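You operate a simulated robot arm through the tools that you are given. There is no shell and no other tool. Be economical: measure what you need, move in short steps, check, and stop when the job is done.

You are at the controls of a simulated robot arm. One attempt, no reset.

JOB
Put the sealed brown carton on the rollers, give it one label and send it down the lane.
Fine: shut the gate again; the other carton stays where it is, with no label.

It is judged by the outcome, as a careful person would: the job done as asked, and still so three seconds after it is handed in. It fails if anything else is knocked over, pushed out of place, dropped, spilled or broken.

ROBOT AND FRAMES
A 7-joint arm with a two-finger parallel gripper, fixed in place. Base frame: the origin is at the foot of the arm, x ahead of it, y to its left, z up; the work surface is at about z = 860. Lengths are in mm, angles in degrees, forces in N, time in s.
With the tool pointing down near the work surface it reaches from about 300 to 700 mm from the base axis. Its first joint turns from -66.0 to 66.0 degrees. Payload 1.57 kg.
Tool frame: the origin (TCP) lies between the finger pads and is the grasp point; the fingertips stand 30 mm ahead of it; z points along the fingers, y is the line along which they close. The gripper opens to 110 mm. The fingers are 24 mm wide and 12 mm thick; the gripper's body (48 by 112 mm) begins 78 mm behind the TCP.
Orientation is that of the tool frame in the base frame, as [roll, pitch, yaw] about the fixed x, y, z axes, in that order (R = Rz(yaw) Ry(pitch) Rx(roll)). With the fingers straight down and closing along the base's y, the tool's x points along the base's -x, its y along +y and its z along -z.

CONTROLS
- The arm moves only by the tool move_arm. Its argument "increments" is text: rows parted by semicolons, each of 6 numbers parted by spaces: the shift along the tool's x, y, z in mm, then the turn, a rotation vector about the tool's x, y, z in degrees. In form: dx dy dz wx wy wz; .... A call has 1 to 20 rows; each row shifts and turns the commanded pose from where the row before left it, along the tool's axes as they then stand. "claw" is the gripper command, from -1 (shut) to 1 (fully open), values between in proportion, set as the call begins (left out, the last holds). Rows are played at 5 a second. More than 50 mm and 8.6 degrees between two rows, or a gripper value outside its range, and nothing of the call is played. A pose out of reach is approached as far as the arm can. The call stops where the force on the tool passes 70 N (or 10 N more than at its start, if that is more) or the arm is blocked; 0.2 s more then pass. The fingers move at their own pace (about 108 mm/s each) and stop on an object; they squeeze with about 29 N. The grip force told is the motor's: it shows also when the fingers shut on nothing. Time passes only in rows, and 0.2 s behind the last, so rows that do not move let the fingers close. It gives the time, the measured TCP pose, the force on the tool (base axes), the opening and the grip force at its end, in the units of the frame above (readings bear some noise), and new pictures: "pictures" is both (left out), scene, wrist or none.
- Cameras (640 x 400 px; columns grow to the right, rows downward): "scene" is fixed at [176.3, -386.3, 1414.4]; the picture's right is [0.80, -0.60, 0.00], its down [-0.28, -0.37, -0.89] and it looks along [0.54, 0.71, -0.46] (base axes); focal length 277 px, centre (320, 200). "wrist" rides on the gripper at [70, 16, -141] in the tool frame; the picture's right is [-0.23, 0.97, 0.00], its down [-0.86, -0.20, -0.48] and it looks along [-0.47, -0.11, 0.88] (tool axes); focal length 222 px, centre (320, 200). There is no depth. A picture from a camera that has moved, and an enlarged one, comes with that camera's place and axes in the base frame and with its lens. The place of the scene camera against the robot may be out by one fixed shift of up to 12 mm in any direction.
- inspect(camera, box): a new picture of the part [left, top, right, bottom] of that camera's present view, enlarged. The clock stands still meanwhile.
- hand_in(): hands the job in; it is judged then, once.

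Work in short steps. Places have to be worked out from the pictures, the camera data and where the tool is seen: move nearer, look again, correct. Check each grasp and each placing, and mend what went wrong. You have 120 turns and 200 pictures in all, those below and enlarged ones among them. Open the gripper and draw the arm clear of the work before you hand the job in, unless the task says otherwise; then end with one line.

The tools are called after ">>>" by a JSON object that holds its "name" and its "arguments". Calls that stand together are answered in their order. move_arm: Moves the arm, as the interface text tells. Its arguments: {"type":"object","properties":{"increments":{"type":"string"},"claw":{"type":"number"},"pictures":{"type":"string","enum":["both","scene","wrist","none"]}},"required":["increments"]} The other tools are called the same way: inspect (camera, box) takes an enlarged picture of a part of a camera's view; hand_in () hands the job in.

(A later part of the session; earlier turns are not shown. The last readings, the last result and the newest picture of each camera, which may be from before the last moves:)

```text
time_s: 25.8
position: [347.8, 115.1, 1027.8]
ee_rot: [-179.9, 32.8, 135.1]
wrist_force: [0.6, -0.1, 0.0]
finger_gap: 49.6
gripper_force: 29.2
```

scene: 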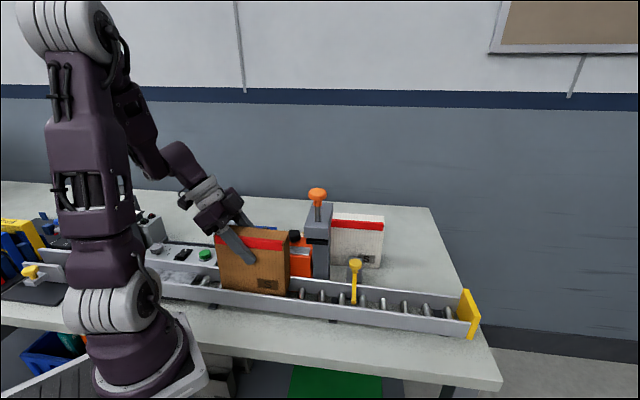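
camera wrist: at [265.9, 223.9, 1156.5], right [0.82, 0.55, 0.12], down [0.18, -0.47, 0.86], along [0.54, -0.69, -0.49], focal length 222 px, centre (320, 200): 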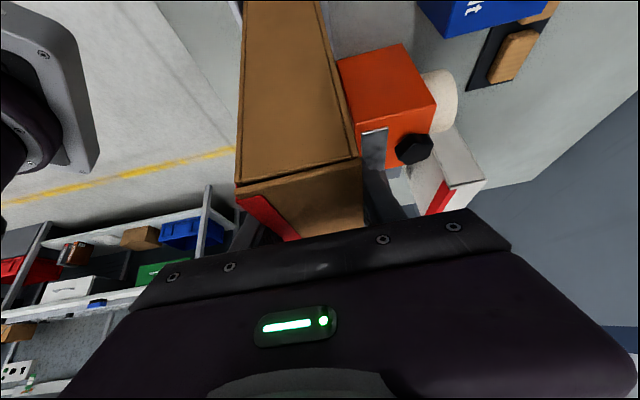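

>>> {"name": "move_arm", "arguments": {"increments": "1.6 0 2.5 0 0 0; 0 0 0 0 0 0", "pictures": "none"}}

>>> {"name": "move_arm", "arguments": {"increments": "1.6 0 2.5 0 0 0; 0 0 0 0 0 0", "pictures": "none"}}

>>> {"name": "move_arm", "arguments": {"increments": "1.6 0 2.5 0 0 0; 0 0 0 0 0 0", "pictures": "scene"}}

>>> {"name": "inspect", "arguments": {"camera": "scene", "box": [180, 190, 380, 320]}}

```text
time_s: 26.4
position: [347.7, 115.9, 1024.9]
ee_rot: [-180.0, 32.8, 135.0]
wrist_force: [-0.2, -0.1, -0.9]
finger_gap: 49.5
gripper_force: 28.9
```

```text
time_s: 27.0
position: [347.5, 114.8, 1021.6]
ee_rot: [-179.9, 32.9, 135.0]
wrist_force: [-0.2, -1.9, 13.5]
finger_gap: 49.8
gripper_force: 28.9
```

```text
time_s: 27.6
position: [349.0, 116.3, 1020.2]
ee_rot: [-179.9, 32.8, 135.0]
wrist_force: [-3.3, -4.4, 28.2]
finger_gap: 49.8
gripper_force: 29.3
```

scene: 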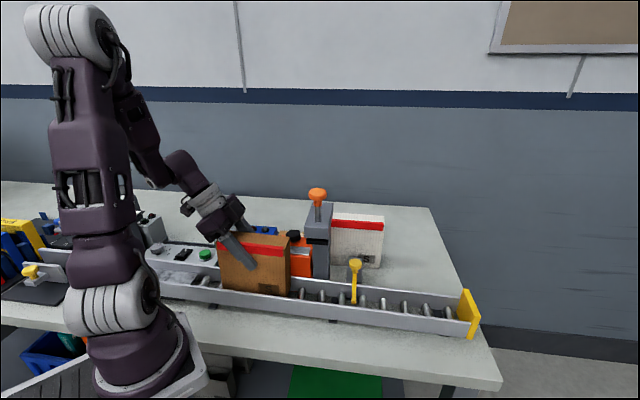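

```text
3.08 times, centred on (280, 255) of scene
camera zoom: at [175.9, -386.5, 1414.4], right [0.8, -0.6, 0.0], down [-0.28, -0.37, -0.89], along [0.54, 0.71, -0.46], focal length 852 px, centre (443, 31)
```

zoom: 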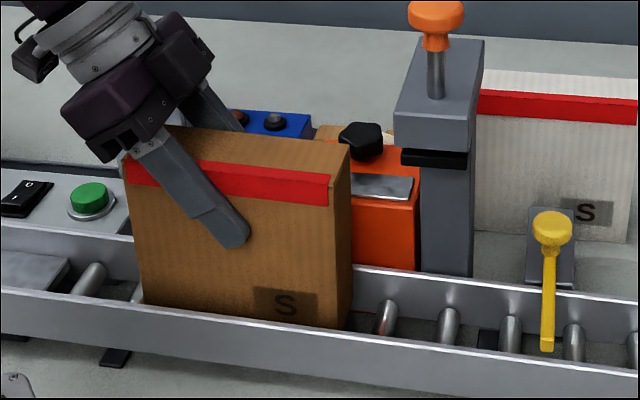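

The carton rests on the rollers (28 N contact). I open the fingers a little (62 mm) and watch whether it rolls.

>>> {"name": "move_arm", "arguments": {"increments": "0 0 0 0 0 0; 0 0 0 0 0 0; 0 0 0 0 0 0; 0 0 0 0 0 0; 0 0 0 0 0 0", "claw": 0.13, "pictures": "both"}}

```text
time_s: 28.8
position: [348.6, 116.8, 1020.9]
ee_rot: [-179.8, 32.7, 135.0]
wrist_force: [0.2, -0.2, -0.4]
finger_gap: 62.2
gripper_force: 0.1
camera wrist: at [266.0, 224.6, 1102.1], right [0.82, 0.55, 0.12], down [0.18, -0.47, 0.87], along [0.53, -0.69, -0.49], focal length 222 px, centre (320, 200)
```

scene: 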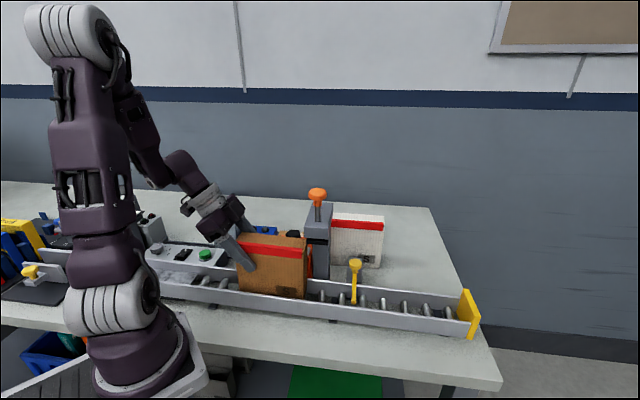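
wrist: 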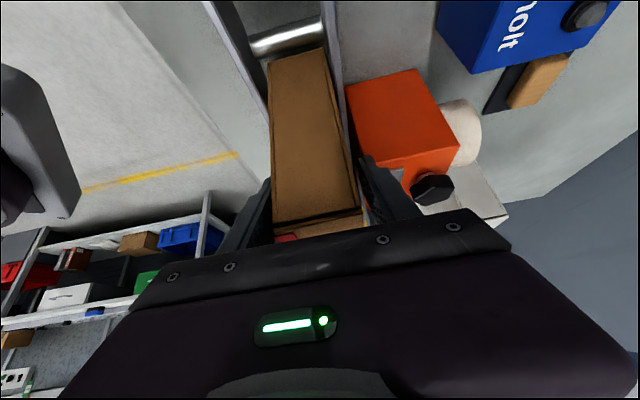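

It rolls by itself. I wait without moving to see where it stops.

>>> {"name": "move_arm", "arguments": {"increments": "0 0 0 0 0 0; 0 0 0 0 0 0; 0 0 0 0 0 0; 0 0 0 0 0 0; 0 0 0 0 0 0; 0 0 0 0 0 0; 0 0 0 0 0 0; 0 0 0 0 0 0; 0 0 0 0 0 0; 0 0 0 0 0 0", "pictures": "both"}}

>>> {"name": "inspect", "arguments": {"camera": "scene", "box": [200, 180, 400, 310]}}

```text
time_s: 31.0
position: [348.1, 117.1, 1020.5]
ee_rot: [-180.0, 32.7, 134.9]
wrist_force: [0.3, -0.4, -0.4]
finger_gap: 62.4
gripper_force: 0.1
camera wrist: at [266.0, 224.6, 1102.1], right [0.82, 0.55, 0.12], down [0.18, -0.47, 0.87], along [0.53, -0.69, -0.49], focal length 222 px, centre (320, 200)
```

scene: 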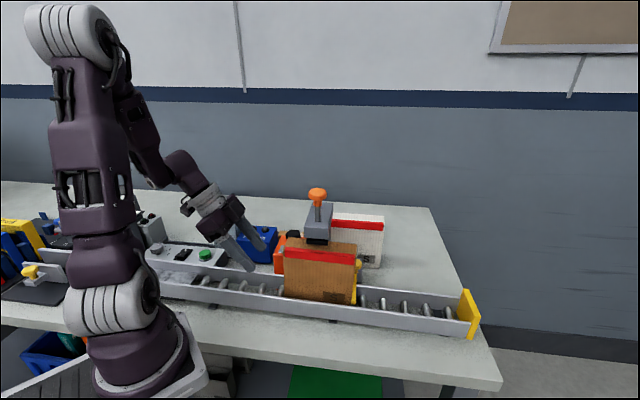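
wrist: 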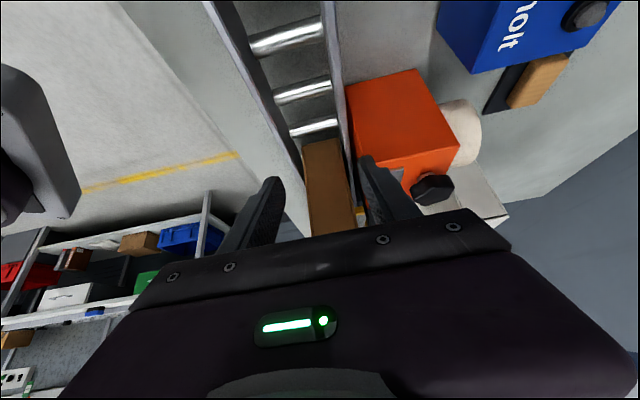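

```text
3.08 times, centred on (300, 245) of scene
camera zoom: at [176.3, -386.3, 1414.4], right [0.8, -0.6, 0.0], down [-0.28, -0.37, -0.89], along [0.54, 0.71, -0.46], focal length 852 px, centre (382, 62)
```

zoom: 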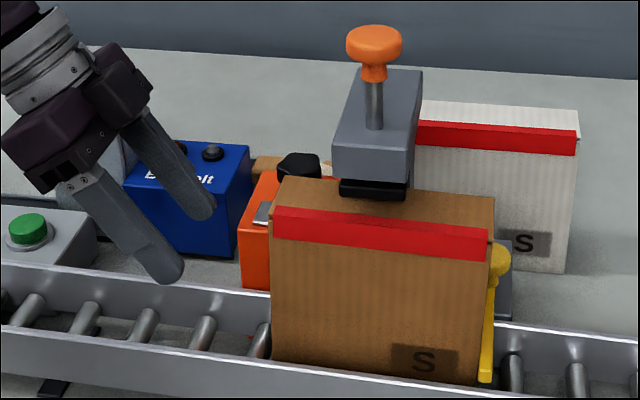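

The carton rolled to the gate and stands beneath the label pad. I rise, bring the tool back to vertical and close the fingers for pressing the knob.

>>> {"name": "move_arm", "arguments": {"increments": "-24 0 -38 0 0 0; -24 0 -38 0 0 0; -24 0 -38 0 0 0; -25 0 -38 0 0 0; 0 0 0 0 8.2 0; 0 0 0 0 8.2 0; 0 0 0 0 8.2 0; 0 0 0 0 8.1 0; 0 0 0 0 0 0", "claw": -1, "pictures": "wrist"}}

```text
time_s: 33.0
position: [346.8, 115.9, 1197.7]
ee_rot: [-180.0, 0.0, 135.1]
wrist_force: [-1.2, 0.3, 0.6]
finger_gap: 0.0
gripper_force: 21.0
camera wrist: at [310.9, 177.1, 1340.7], right [0.85, 0.53, 0.0], down [0.46, -0.75, 0.48], along [0.25, -0.41, -0.88], focal length 222 px, centre (320, 200)
```

wrist: 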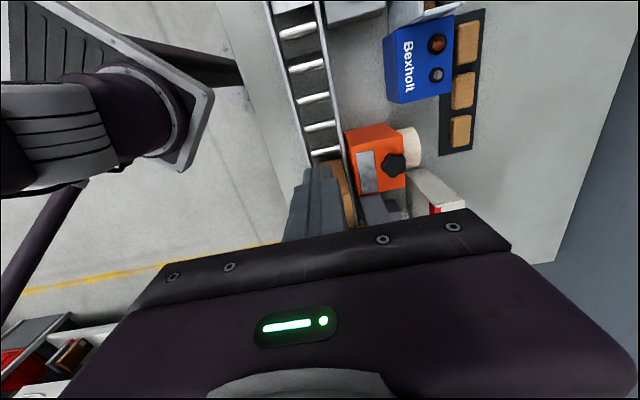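

Combining four earlier views, the knob is at about (457, 6, 1179). I move over it at z=1245 (tips at 1215).

>>> {"name": "move_arm", "arguments": {"increments": "0 0 -48 0 0 0; -39 0 0 0 0 0; -39 0 0 0 0 0; -39 0.5 0 0 0 0; -38.5 0 0 0 0 0; 0 0 0 0 0 0", "pictures": "both"}}

>>> {"name": "inspect", "arguments": {"camera": "scene", "box": [250, 100, 390, 280]}}

```text
time_s: 34.4
position: [458.9, 6.3, 1248.2]
ee_rot: [-179.9, 0.0, 135.0]
wrist_force: [-0.8, 0.0, 0.6]
finger_gap: 0.0
gripper_force: 21.2
camera wrist: at [421.3, 67.7, 1388.9], right [0.85, 0.53, 0.0], down [0.46, -0.75, 0.48], along [0.25, -0.41, -0.88], focal length 222 px, centre (320, 200)
```

scene: 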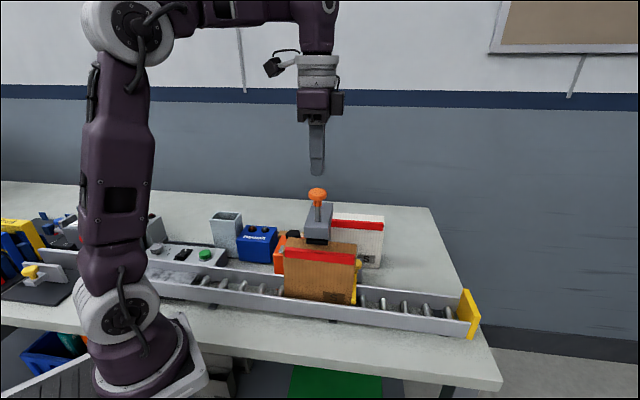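
wrist: 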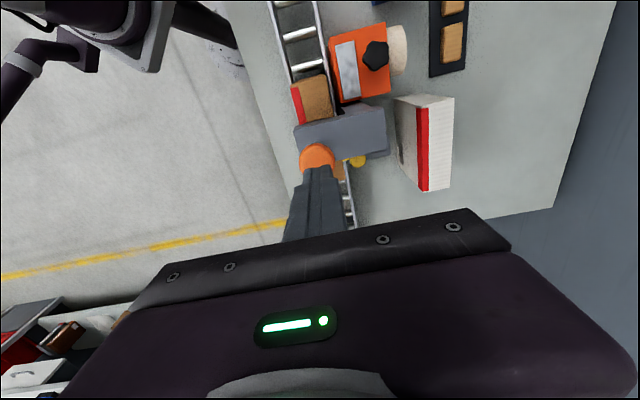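

```text
2.22 times, centred on (320, 190) of scene
camera zoom: at [176.3, -386.3, 1414.4], right [0.8, -0.6, 0.0], down [-0.28, -0.37, -0.89], along [0.54, 0.71, -0.46], focal length 616 px, centre (320, 222)
```

zoom: 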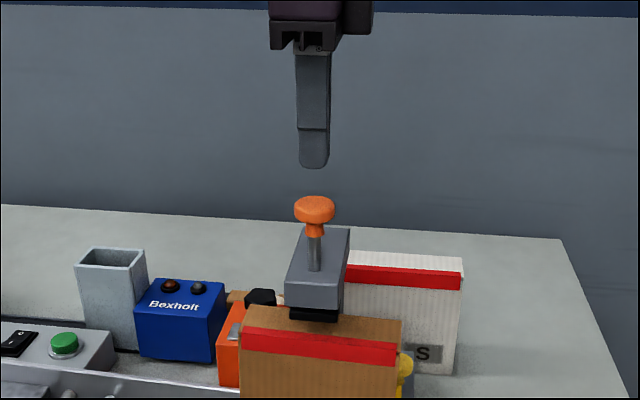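

Aligned over the knob. I lower to just above it, then press in small steps with force readings.

>>> {"name": "move_arm", "arguments": {"increments": "0 0 12 0 0 0; 0 0 10 0 0 0; 0 0 5 0 0 0; 0 0 0 0 0 0", "pictures": "none"}}

>>> {"name": "move_arm", "arguments": {"increments": "0 0 4 0 0 0; 0 0 4 0 0 0; 0 0 0 0 0 0", "pictures": "scene"}}

```text
time_s: 35.4
position: [458.7, 7.5, 1219.8]
ee_rot: [179.9, 0.0, 134.9]
wrist_force: [0.4, 0.2, 0.1]
finger_gap: 0.0
gripper_force: 21.4
```

```text
time_s: 36.2
position: [458.7, 6.0, 1211.2]
ee_rot: [180.0, 0.1, 134.9]
wrist_force: [0.6, -0.5, 0.0]
finger_gap: 0.0
gripper_force: 21.0
```

scene: 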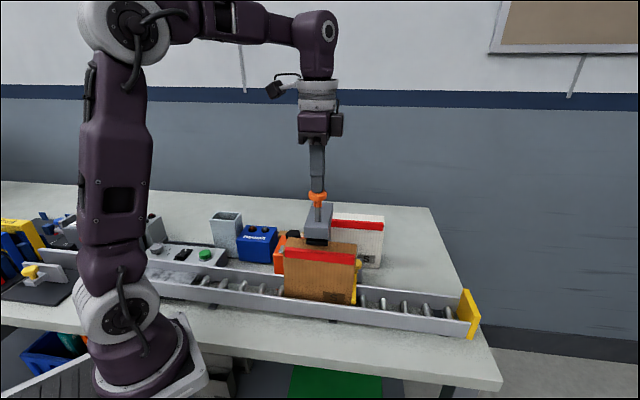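

>>> {"name": "move_arm", "arguments": {"increments": "0 0 3 0 0 0; 0 0 3 0 0 0; 0 0 3 0 0 0", "pictures": "none"}}

>>> {"name": "move_arm", "arguments": {"increments": "0 0 3 0 0 0; 0 0 3 0 0 0", "pictures": "none"}}

>>> {"name": "move_arm", "arguments": {"increments": "0 0 3 0 0 0; 0 0 3 0 0 0", "pictures": "scene"}}

>>> {"name": "inspect", "arguments": {"camera": "scene", "box": [250, 140, 390, 320]}}

```text
time_s: 37.0
position: [458.6, 5.9, 1203.9]
ee_rot: [180.0, 0.1, 135.0]
wrist_force: [1.4, 0.2, 2.5]
finger_gap: 0.4
gripper_force: 21.7
```

```text
time_s: 37.6
position: [459.0, 5.7, 1197.2]
ee_rot: [-179.9, 0.1, 134.8]
wrist_force: [1.9, -2.2, 3.3]
finger_gap: 0.0
gripper_force: 21.2
```

```text
time_s: 38.2
position: [458.2, 6.3, 1194.0]
ee_rot: [179.6, 0.5, 135.0]
wrist_force: [-7.2, 0.1, 70.9]
finger_gap: 0.1
gripper_force: 21.3
```

scene: 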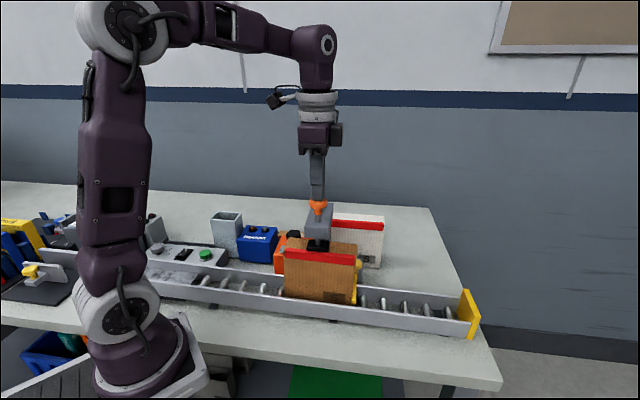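

```text
2.22 times, centred on (320, 230) of scene
camera zoom: at [175.0, -386.3, 1414.6], right [0.8, -0.6, 0.0], down [-0.28, -0.37, -0.89], along [0.54, 0.71, -0.46], focal length 616 px, centre (320, 133)
```

zoom: 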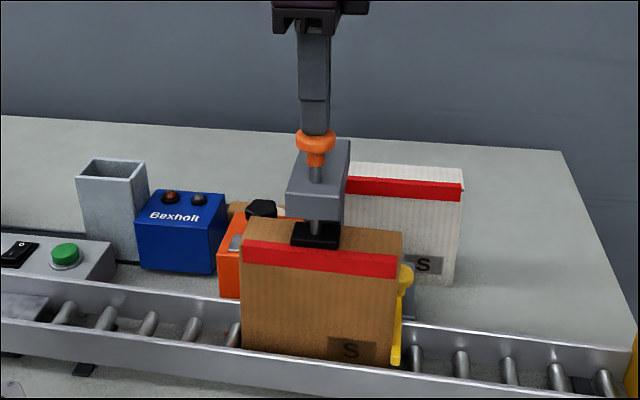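

The pad has bottomed on the carton (71 N). I release straight up and look for the label.

>>> {"name": "move_arm", "arguments": {"increments": "0 0 -10 0 0 0; 0 0 -20 0 0 0; 0 0 -30 0 0 0; 30 20 0 0 0 0; 30 30 0 0 0 0; 30 30 0 0 0 0; 0 0 0 0 0 0", "pictures": "both"}}

>>> {"name": "inspect", "arguments": {"camera": "scene", "box": [250, 170, 390, 320]}}

>>> {"name": "inspect", "arguments": {"camera": "wrist", "box": [200, 60, 440, 210]}}

```text
time_s: 39.8
position: [452.1, 126.3, 1249.7]
ee_rot: [179.9, -0.1, 135.0]
wrist_force: [0.7, -0.2, -0.6]
finger_gap: 0.0
gripper_force: 21.3
camera wrist: at [415.0, 188.2, 1391.1], right [0.85, 0.53, 0.0], down [0.46, -0.75, 0.48], along [0.25, -0.41, -0.88], focal length 222 px, centre (320, 200)
```

scene: 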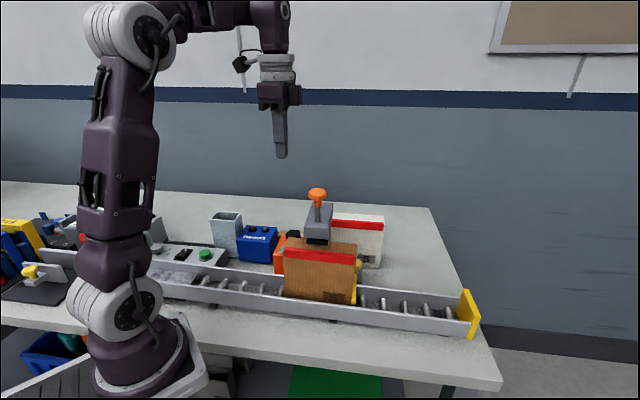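
wrist: 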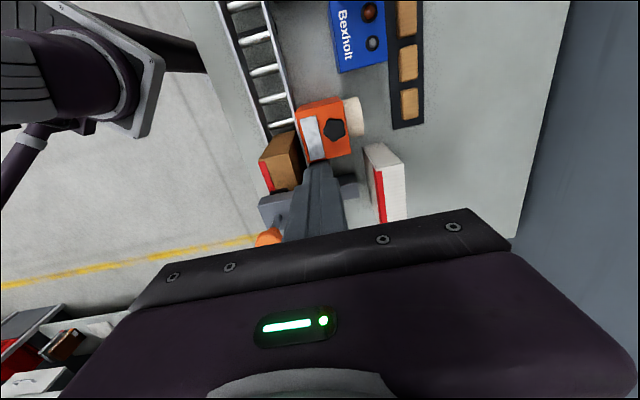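

```text
2.67 times, centred on (320, 245) of scene
camera zoom: at [176.3, -386.3, 1414.4], right [0.8, -0.6, 0.0], down [-0.28, -0.37, -0.89], along [0.54, 0.71, -0.46], focal length 739 px, centre (320, 80)
```

zoom: 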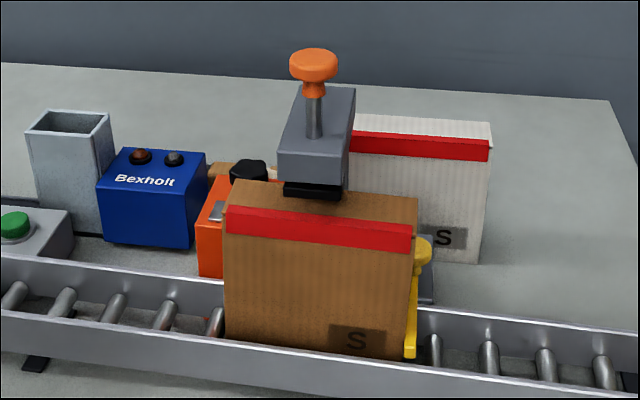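

```text
2.67 times, centred on (320, 135) of wrist
camera zoom: at [415.0, 188.2, 1391.1], right [0.85, 0.53, 0.0], down [0.46, -0.75, 0.48], along [0.25, -0.41, -0.88], focal length 592 px, centre (320, 373)
```

zoom: 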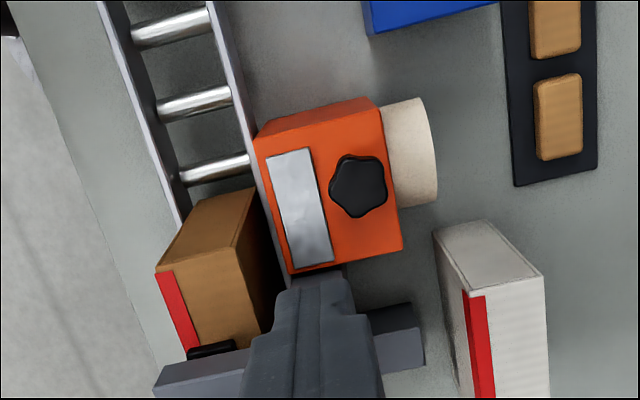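

The pad may hide the label, so I enlarge the gap beneath the pad.

>>> {"name": "inspect", "arguments": {"camera": "scene", "box": [290, 225, 350, 265]}}

```text
10.00 times, centred on (320, 245) of scene
camera zoom: at [176.3, -386.3, 1414.4], right [0.8, -0.6, 0.0], down [-0.28, -0.37, -0.89], along [0.54, 0.71, -0.46], focal length 2770 px, centre (320, -250)
```

zoom: 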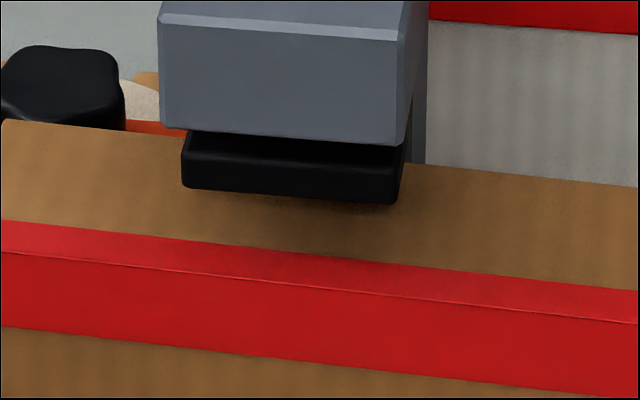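

I check for the label from a low upstream viewpoint: move to the lane upstream, tilt 50°, and lower with the fingers open.

>>> {"name": "move_arm", "arguments": {"increments": "12 -33 10 0 0 0; 12 -32 20 0 0 0; 13 -32 25 0 0 0; 0 0 0 0 -8.4 0; 0 0 0 0 -8.4 0; 0 0 0 0 -8.4 0; 0 0 0 0 -8.3 0; 0 0 0 0 -8.3 0; 0 0 0 0 -8.2 0; 18 0 15 0 0 0; 18 0 15 0 0 0; 18 0 15 0 0 0; 18 0 15 0 0 0; 0 0 0 0 0 0", "claw": 1, "pictures": "wrist"}}

>>> {"name": "inspect", "arguments": {"camera": "wrist", "box": [240, 60, 400, 220]}}

```text
time_s: 42.8
position: [354.9, 85.4, 1101.0]
ee_rot: [180.0, 50.0, 134.9]
wrist_force: [-0.1, -0.3, -0.6]
finger_gap: 109.8
gripper_force: 0.0
camera wrist: at [260.0, 205.4, 1139.5], right [0.79, 0.59, 0.17], down [-0.01, -0.27, 0.96], along [0.61, -0.76, -0.21], focal length 222 px, centre (320, 200)
```

wrist: 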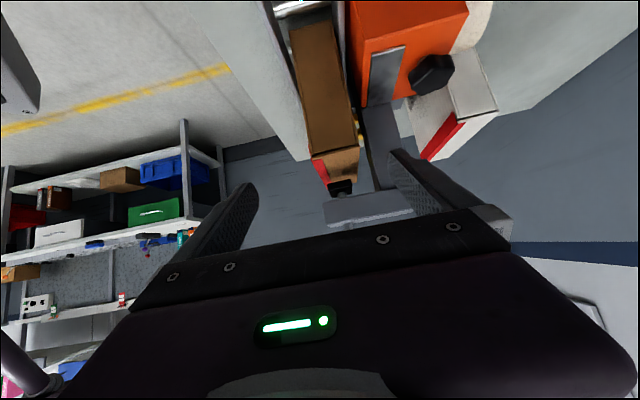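

```text
2.50 times, centred on (320, 140) of wrist
camera zoom: at [260.0, 205.4, 1139.5], right [0.79, 0.59, 0.17], down [-0.01, -0.27, 0.96], along [0.61, -0.76, -0.21], focal length 555 px, centre (320, 350)
```

zoom: 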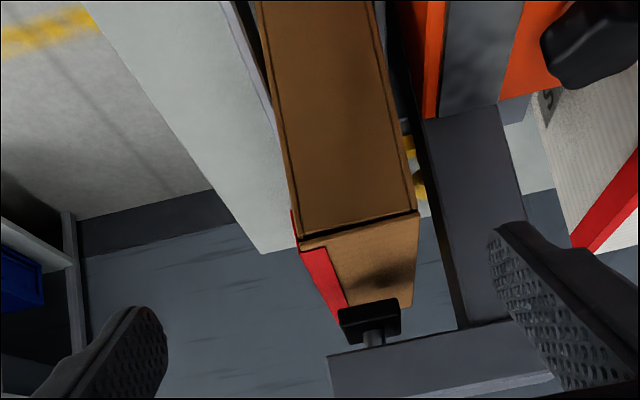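

>>> {"name": "move_arm", "arguments": {"increments": "15 0 12 0 0 0; 15 0 12 0 0 0; 0 0 0 0 0 0", "pictures": "none"}}

>>> {"name": "inspect", "arguments": {"camera": "wrist", "box": [270, 120, 390, 220]}}

```text
time_s: 43.6
position: [357.1, 86.3, 1091.7]
ee_rot: [-180.0, 49.9, 134.9]
wrist_force: [0.1, 0.2, 0.1]
finger_gap: 109.8
gripper_force: 0.1
out of reach, approached as far as the arm can: row 1, 2
```

```text
4.00 times, centred on (330, 170) of wrist
camera zoom: at [260.6, 206.2, 1130.4], right [0.79, 0.58, 0.17], down [-0.01, -0.27, 0.96], along [0.61, -0.77, -0.21], focal length 888 px, centre (280, 320)
```

zoom: 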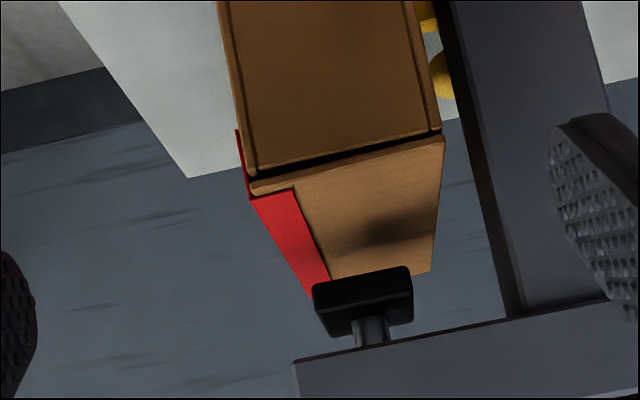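

The pad still hides that spot; the pad clearly pressed the carton, so I'll check the label after it rolls out. I rise, untilt, and route behind the labeller toward the gate.

>>> {"name": "move_arm", "arguments": {"increments": "-28 0 -23 0 0 0; -28 0 -23 0 0 0; -28 0 -23 0 0 0; 0 0 0 0 8.3 0; 0 0 0 0 8.3 0; 0 0 0 0 8.3 0; 0 0 0 0 8.3 0; 0 0 0 0 8.3 0; 0 0 0 0 8.4 0; 0 35 0 0 0 0; 0 35 0 0 0 0; 0 35 0 0 0 0; 0 35 0 0 0 0; 0 0 0 0 0 0", "claw": -1, "pictures": "none"}}

```text
time_s: 46.6
position: [454.0, 184.7, 1200.9]
ee_rot: [180.0, 0.2, 135.0]
wrist_force: [-0.2, 0.3, -0.2]
finger_gap: 0.0
gripper_force: 21.3
```

>>> {"name": "move_arm", "arguments": {"increments": "-38 0 0 0 0 0; -38 0 5 0 0 0; -38 0 15 0 0 0; -38 0 15 0 0 0; -38 0 15 0 0 0; 0 0 0 0 0 0", "pictures": "both"}}

```text
time_s: 48.0
position: [589.7, 49.6, 1149.5]
ee_rot: [180.0, 0.2, 135.0]
wrist_force: [0.3, 0.2, -0.1]
finger_gap: 0.0
gripper_force: 21.3
camera wrist: at [553.6, 111.5, 1291.3], right [0.85, 0.53, 0.0], down [0.46, -0.75, 0.48], along [0.25, -0.41, -0.88], focal length 222 px, centre (320, 200)
```

scene: 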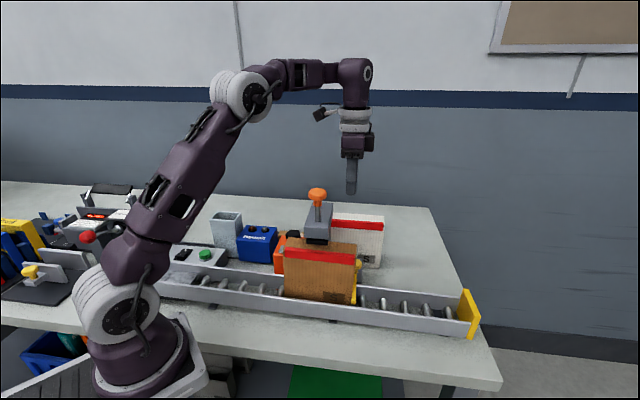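
wrist: 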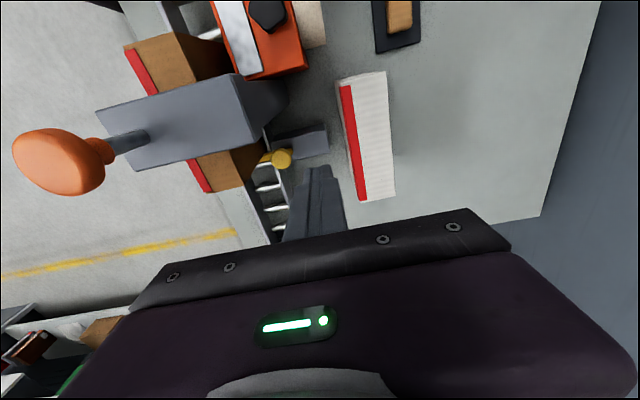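

>>> {"name": "inspect", "arguments": {"camera": "wrist", "box": [190, 110, 350, 240]}}

>>> {"name": "inspect", "arguments": {"camera": "scene", "box": [330, 240, 390, 310]}}

```text
3.08 times, centred on (270, 175) of wrist
camera zoom: at [553.6, 111.5, 1291.3], right [0.85, 0.53, 0.0], down [0.46, -0.75, 0.48], along [0.25, -0.41, -0.88], focal length 684 px, centre (474, 277)
```

zoom: 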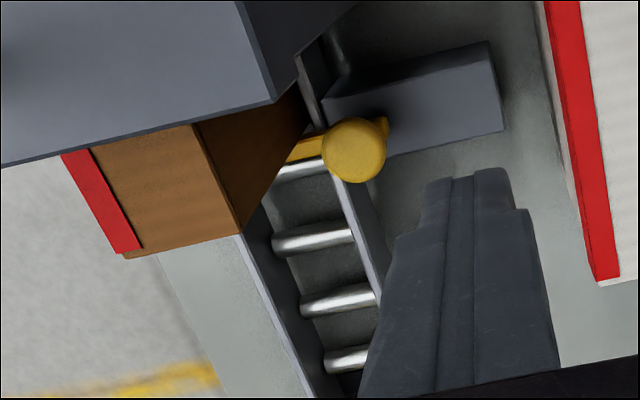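

```text
5.71 times, centred on (360, 275) of scene
camera zoom: at [176.3, -386.3, 1414.4], right [0.8, -0.6, 0.0], down [-0.28, -0.37, -0.89], along [0.54, 0.71, -0.46], focal length 1583 px, centre (91, -229)
```

zoom: 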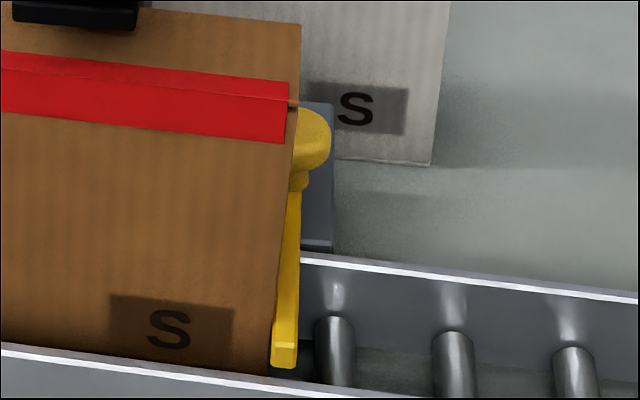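

The gate is a bar sliding across the lane, with the knob at about s≈403, p≈388, z≈968. I tilt 20° so the camera clears the label head, set the opening to 40 mm and move over the knob, still high.

>>> {"name": "move_arm", "arguments": {"increments": "0 0 0 0 6.7 0; 0 0 0 0 6.7 0; 0 0 0 0 6.6 0; -16.3 -20.3 11.8 0 0 0; -16.3 -20.3 11.8 0 0 0; -16.3 -20.3 11.8 0 0 0; 0 0 0 0 0 0", "claw": -0.273, "pictures": "both"}}

>>> {"name": "inspect", "arguments": {"camera": "wrist", "box": [200, 60, 400, 220]}}

```text
time_s: 49.6
position: [573.3, -21.8, 1099.7]
ee_rot: [-178.9, -15.0, 135.0]
wrist_force: [0.3, 0.3, 1.4]
finger_gap: 39.7
gripper_force: 0.2
out of reach, approached as far as the arm can: row 3
camera wrist: at [565.8, 14.1, 1255.6], right [0.84, 0.54, -0.08], down [0.54, -0.81, 0.25], along [0.07, -0.25, -0.97], focal length 222 px, centre (320, 200)
```

scene: 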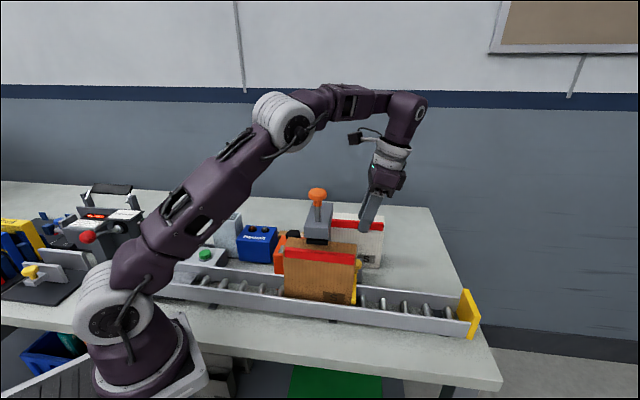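
wrist: 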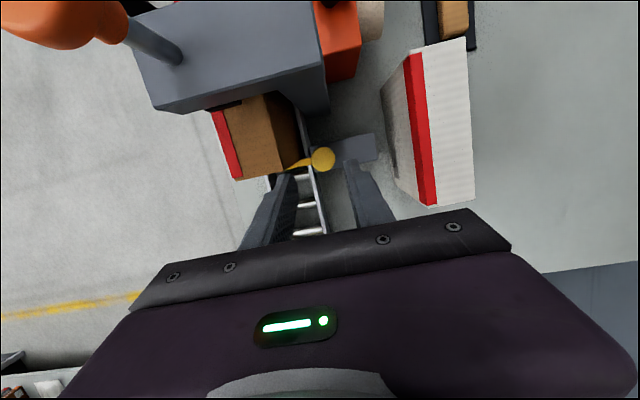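

```text
2.50 times, centred on (300, 140) of wrist
camera zoom: at [565.8, 14.1, 1255.6], right [0.84, 0.54, -0.08], down [0.54, -0.81, 0.25], along [0.07, -0.25, -0.97], focal length 555 px, centre (370, 350)
```

zoom: 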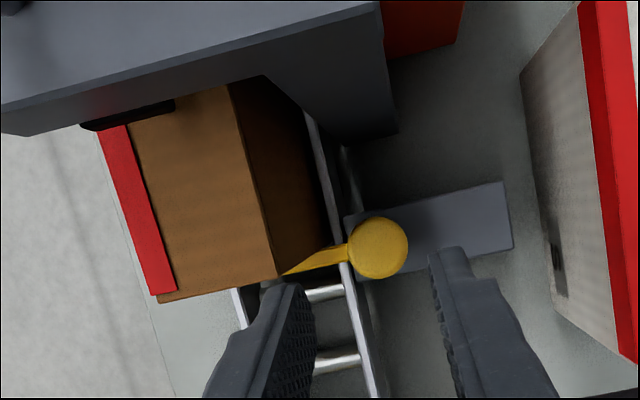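

A clear view: knob at s≈405, p≈388; fingers straddle it in p. I lower 50 mm and recheck the pose.

>>> {"name": "move_arm", "arguments": {"increments": "-2 0 16 0 0 0; -4 0 17 0 0 0; -4 0 17 0 0 0; 0 0 0 0 0 0", "pictures": "none"}}

>>> {"name": "inspect", "arguments": {"camera": "wrist", "box": [200, 60, 400, 220]}}

```text
time_s: 50.6
position: [569.0, -18.0, 1049.2]
ee_rot: [-178.9, -14.9, 134.9]
wrist_force: [0.1, -0.4, -0.1]
finger_gap: 40.0
gripper_force: 0.0
```

```text
2.50 times, centred on (300, 140) of wrist
camera zoom: at [561.8, 17.7, 1204.1], right [0.84, 0.54, -0.08], down [0.54, -0.81, 0.25], along [0.07, -0.25, -0.97], focal length 555 px, centre (370, 350)
```

zoom: 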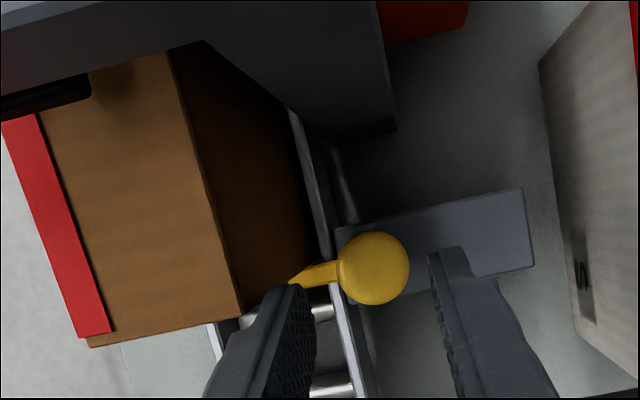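

Clearances hold (finger outer p≈358, carton rear ≈352). I lower to z≈980.

>>> {"name": "move_arm", "arguments": {"increments": "-3.7 0.3 16.9 -1.1 0 0; -3.7 0 16.9 0 0 0; -3.7 0 16.9 0 0 0; -3.7 0 16.7 0 0 0; 0 0 0 0 0 0", "pictures": "scene"}}

>>> {"name": "inspect", "arguments": {"camera": "wrist", "box": [200, 60, 400, 220]}}

>>> {"name": "inspect", "arguments": {"camera": "scene", "box": [320, 200, 420, 310]}}

```text
time_s: 51.8
position: [564.7, -16.5, 979.1]
ee_rot: [-179.9, -15.0, 134.8]
wrist_force: [-0.5, 0.3, -0.7]
finger_gap: 39.9
gripper_force: 0.1
```

scene: 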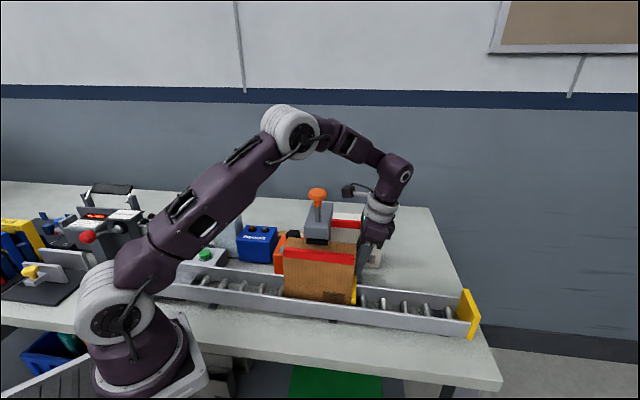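

```text
2.50 times, centred on (300, 140) of wrist
camera zoom: at [556.5, 16.7, 1135.4], right [0.84, 0.53, -0.06], down [0.53, -0.81, 0.24], along [0.08, -0.24, -0.97], focal length 555 px, centre (370, 350)
```

zoom: 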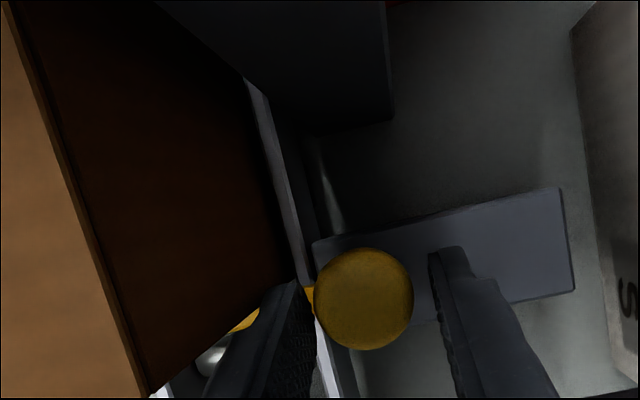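

```text
3.64 times, centred on (370, 255) of scene
camera zoom: at [176.3, -386.3, 1414.4], right [0.8, -0.6, 0.0], down [-0.28, -0.37, -0.89], along [0.54, 0.71, -0.46], focal length 1007 px, centre (138, 0)
```

zoom: 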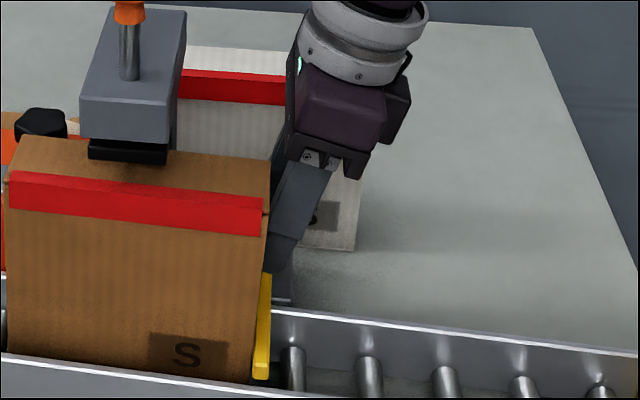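

The knob is between the fingers. I lower 6 mm more and close on it gently.

>>> {"name": "move_arm", "arguments": {"increments": "-1.5 0 5.8 0 0 0; 0 0 0 0 0 0", "pictures": "none"}}

>>> {"name": "move_arm", "arguments": {"increments": "0 0 0 0 0 0; 0 0 0 0 0 0; 0 0 0 0 0 0", "claw": -1, "pictures": "none"}}

>>> {"name": "inspect", "arguments": {"camera": "wrist", "box": [200, 60, 400, 220]}}

```text
time_s: 52.4
position: [565.4, -17.2, 973.0]
ee_rot: [180.0, -15.0, 134.9]
wrist_force: [0.5, 0.9, -0.9]
finger_gap: 40.1
gripper_force: 0.0
```

```text
time_s: 53.2
position: [566.0, -16.3, 974.3]
ee_rot: [180.0, -15.0, 134.9]
wrist_force: [0.1, 0.7, -2.6]
finger_gap: 31.3
gripper_force: 40.6
```

```text
2.50 times, centred on (300, 140) of wrist
camera zoom: at [556.4, 17.5, 1129.4], right [0.84, 0.53, -0.06], down [0.53, -0.81, 0.24], along [0.08, -0.24, -0.97], focal length 555 px, centre (370, 350)
```

zoom: 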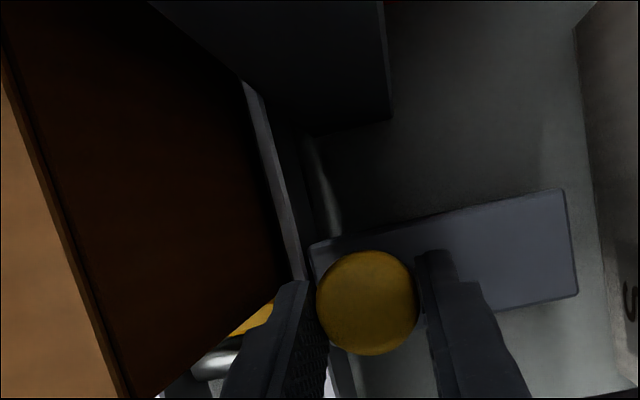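

The knob is gripped (31 mm). I pull it along +p (away from the lane) 10 mm, watching the force.

>>> {"name": "move_arm", "arguments": {"increments": "0 4 0 0 0 0; 0 6 0 0 0 0; 0 0 0 0 0 0", "pictures": "scene"}}

>>> {"name": "inspect", "arguments": {"camera": "wrist", "box": [200, 60, 400, 220]}}

```text
time_s: 54.0
position: [572.3, -10.4, 973.6]
ee_rot: [180.0, -15.0, 135.0]
wrist_force: [-4.8, 2.7, -0.8]
finger_gap: 31.4
gripper_force: 40.7
```

scene: 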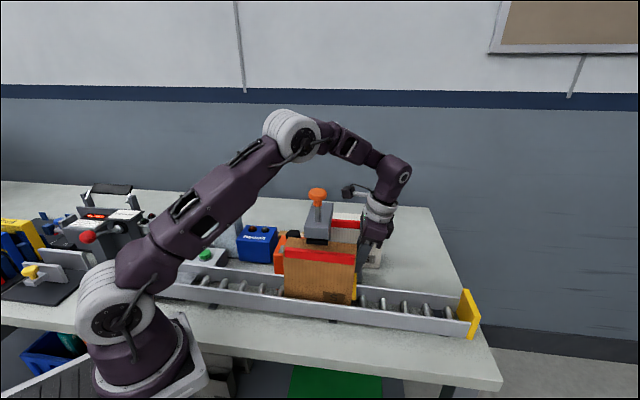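

```text
2.50 times, centred on (300, 140) of wrist
camera zoom: at [563.4, 24.3, 1129.4], right [0.84, 0.53, -0.06], down [0.53, -0.81, 0.24], along [0.08, -0.23, -0.97], focal length 555 px, centre (370, 350)
```

zoom: 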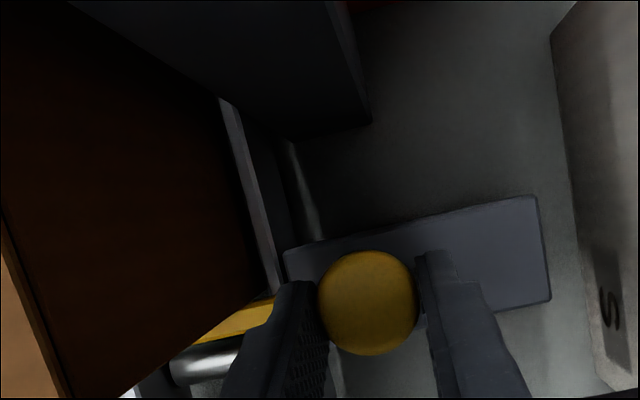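

It slides freely. I pull further in steps, keeping the far finger short of the white carton.

>>> {"name": "move_arm", "arguments": {"increments": "0 9 0 0 0 0; 0 9 0 0 0 0; 0 9 0 0 0 0; 0 9 0 0 0 0; 0 0 0 0 0 0", "pictures": "scene"}}

>>> {"name": "inspect", "arguments": {"camera": "wrist", "box": [200, 60, 400, 220]}}

```text
time_s: 55.2
position: [597.3, 15.3, 973.5]
ee_rot: [-179.9, -15.0, 134.9]
wrist_force: [-7.8, 7.5, -17.1]
finger_gap: 31.4
gripper_force: 39.8
```

scene: 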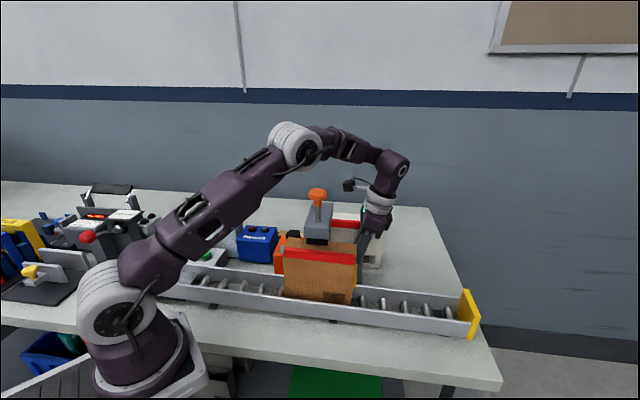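

```text
2.50 times, centred on (300, 140) of wrist
camera zoom: at [588.9, 49.5, 1129.5], right [0.84, 0.53, -0.06], down [0.53, -0.81, 0.24], along [0.08, -0.23, -0.97], focal length 555 px, centre (370, 350)
```

zoom: 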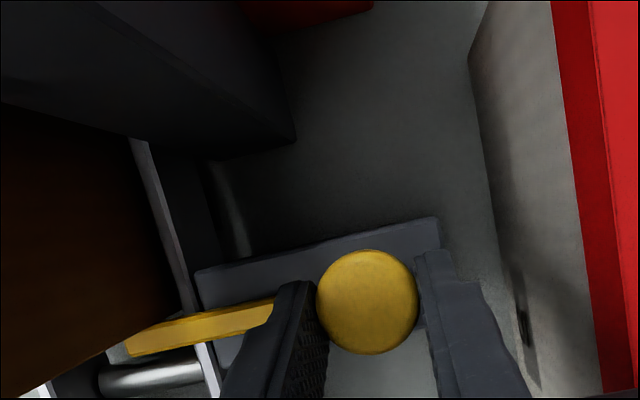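

The bar's tip is nearly out of the lane. I pull about 18 mm more in small steps.

>>> {"name": "move_arm", "arguments": {"increments": "0 5 0 0 0 0; 0 5 0 0 0 0; 0 4 0 0 0 0; 0 0 0 0 0 0; 0 0 0 0 0 0", "pictures": "scene"}}

>>> {"name": "inspect", "arguments": {"camera": "wrist", "box": [200, 60, 400, 220]}}

```text
time_s: 56.4
position: [606.9, 24.5, 974.5]
ee_rot: [180.0, -14.9, 135.0]
wrist_force: [-10.4, 10.0, -13.0]
finger_gap: 31.5
gripper_force: 39.8
```

scene: 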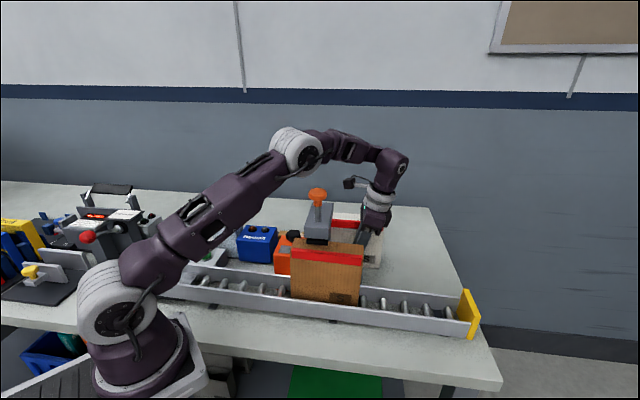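

```text
2.50 times, centred on (300, 140) of wrist
camera zoom: at [598.6, 59.3, 1129.6], right [0.84, 0.53, -0.06], down [0.53, -0.81, 0.24], along [0.08, -0.23, -0.97], focal length 555 px, centre (370, 350)
```

zoom: 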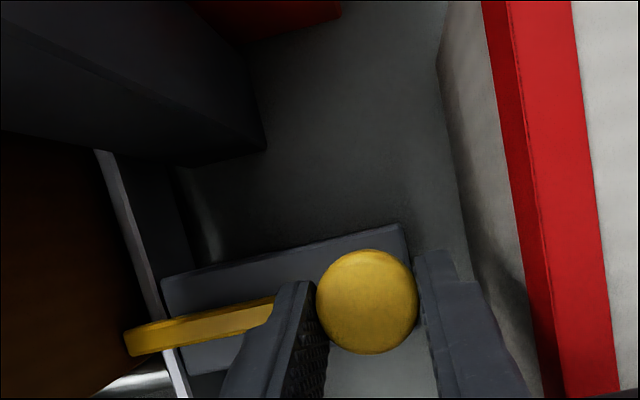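

The carton has started to roll. I withdraw 3 mm more and wait.

>>> {"name": "move_arm", "arguments": {"increments": "0 3 0 0 0 0; 0 0 0 0 0 0; 0 0 0 0 0 0; 0 0 0 0 0 0; 0 0 0 0 0 0; 0 0 0 0 0 0; 0 0 0 0 0 0; 0 0 0 0 0 0; 0 0 0 0 0 0; 0 0 0 0 0 0", "pictures": "both"}}

>>> {"name": "inspect", "arguments": {"camera": "scene", "box": [280, 180, 490, 350]}}

```text
time_s: 58.6
position: [609.7, 27.4, 973.6]
ee_rot: [179.9, -15.0, 135.0]
wrist_force: [-12.2, 13.1, -12.8]
finger_gap: 31.5
gripper_force: 40.3
camera wrist: at [600.7, 61.3, 1129.6], right [0.84, 0.53, -0.06], down [0.53, -0.81, 0.24], along [0.08, -0.23, -0.97], focal length 222 px, centre (320, 200)
```

scene: 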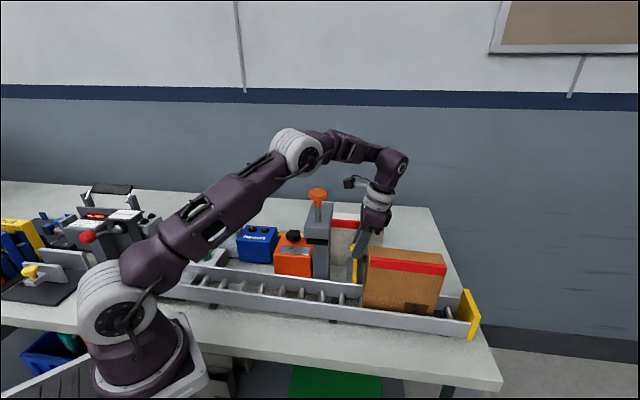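
wrist: 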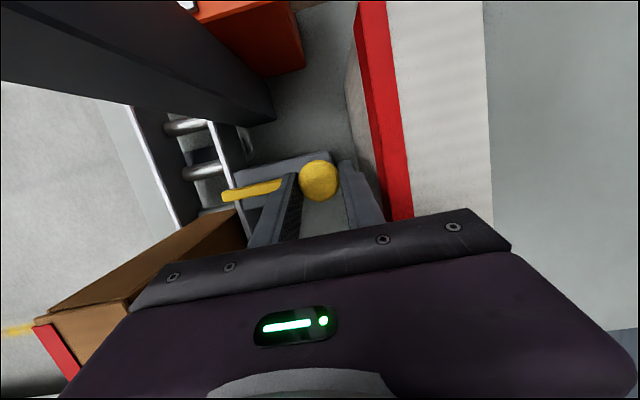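

```text
2.35 times, centred on (385, 265) of scene
camera zoom: at [176.2, -385.9, 1414.5], right [0.8, -0.6, 0.0], down [-0.28, -0.37, -0.89], along [0.54, 0.71, -0.46], focal length 652 px, centre (167, 47)
```

zoom: 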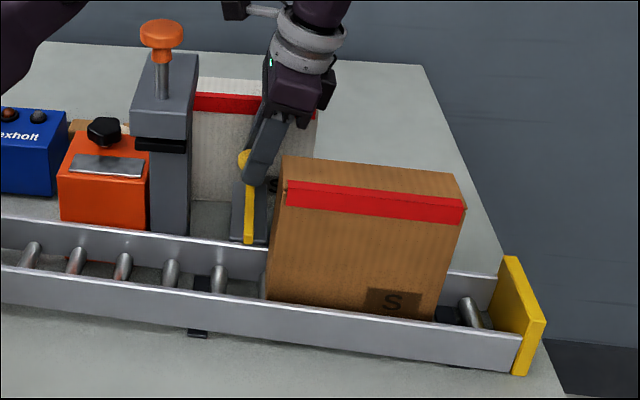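

The carton is past the gate. I look at its top for the label.

>>> {"name": "inspect", "arguments": {"camera": "scene", "box": [360, 240, 460, 300]}}

>>> {"name": "move_arm", "arguments": {"increments": "0 0 0 0 0 0; 0 0 0 0 0 0; 0 0 0 0 0 0; 0 0 0 0 0 0; 0 0 0 0 0 0", "pictures": "scene"}}

```text
6.40 times, centred on (410, 270) of scene
camera zoom: at [176.2, -385.9, 1414.5], right [0.8, -0.6, 0.0], down [-0.28, -0.37, -0.89], along [0.54, 0.71, -0.46], focal length 1773 px, centre (-256, -248)
```

zoom: 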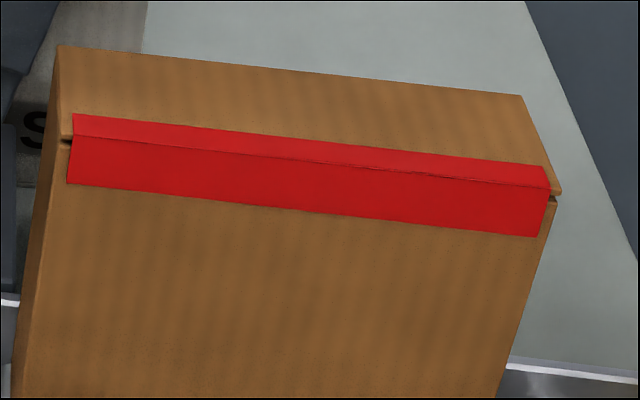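

```text
time_s: 59.8
position: [609.8, 27.2, 973.7]
ee_rot: [-180.0, -15.0, 134.9]
wrist_force: [-12.3, 13.4, -12.4]
finger_gap: 31.2
gripper_force: 40.4
```

scene: 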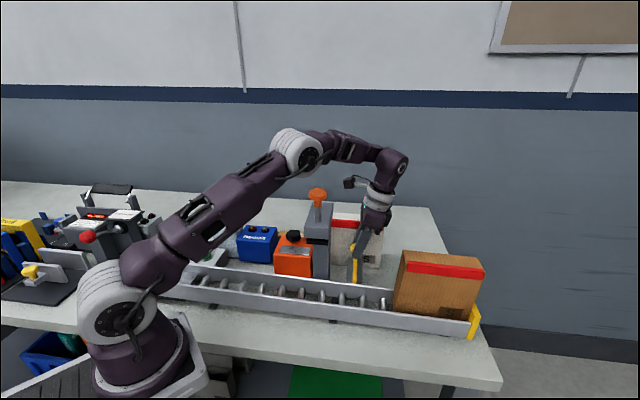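

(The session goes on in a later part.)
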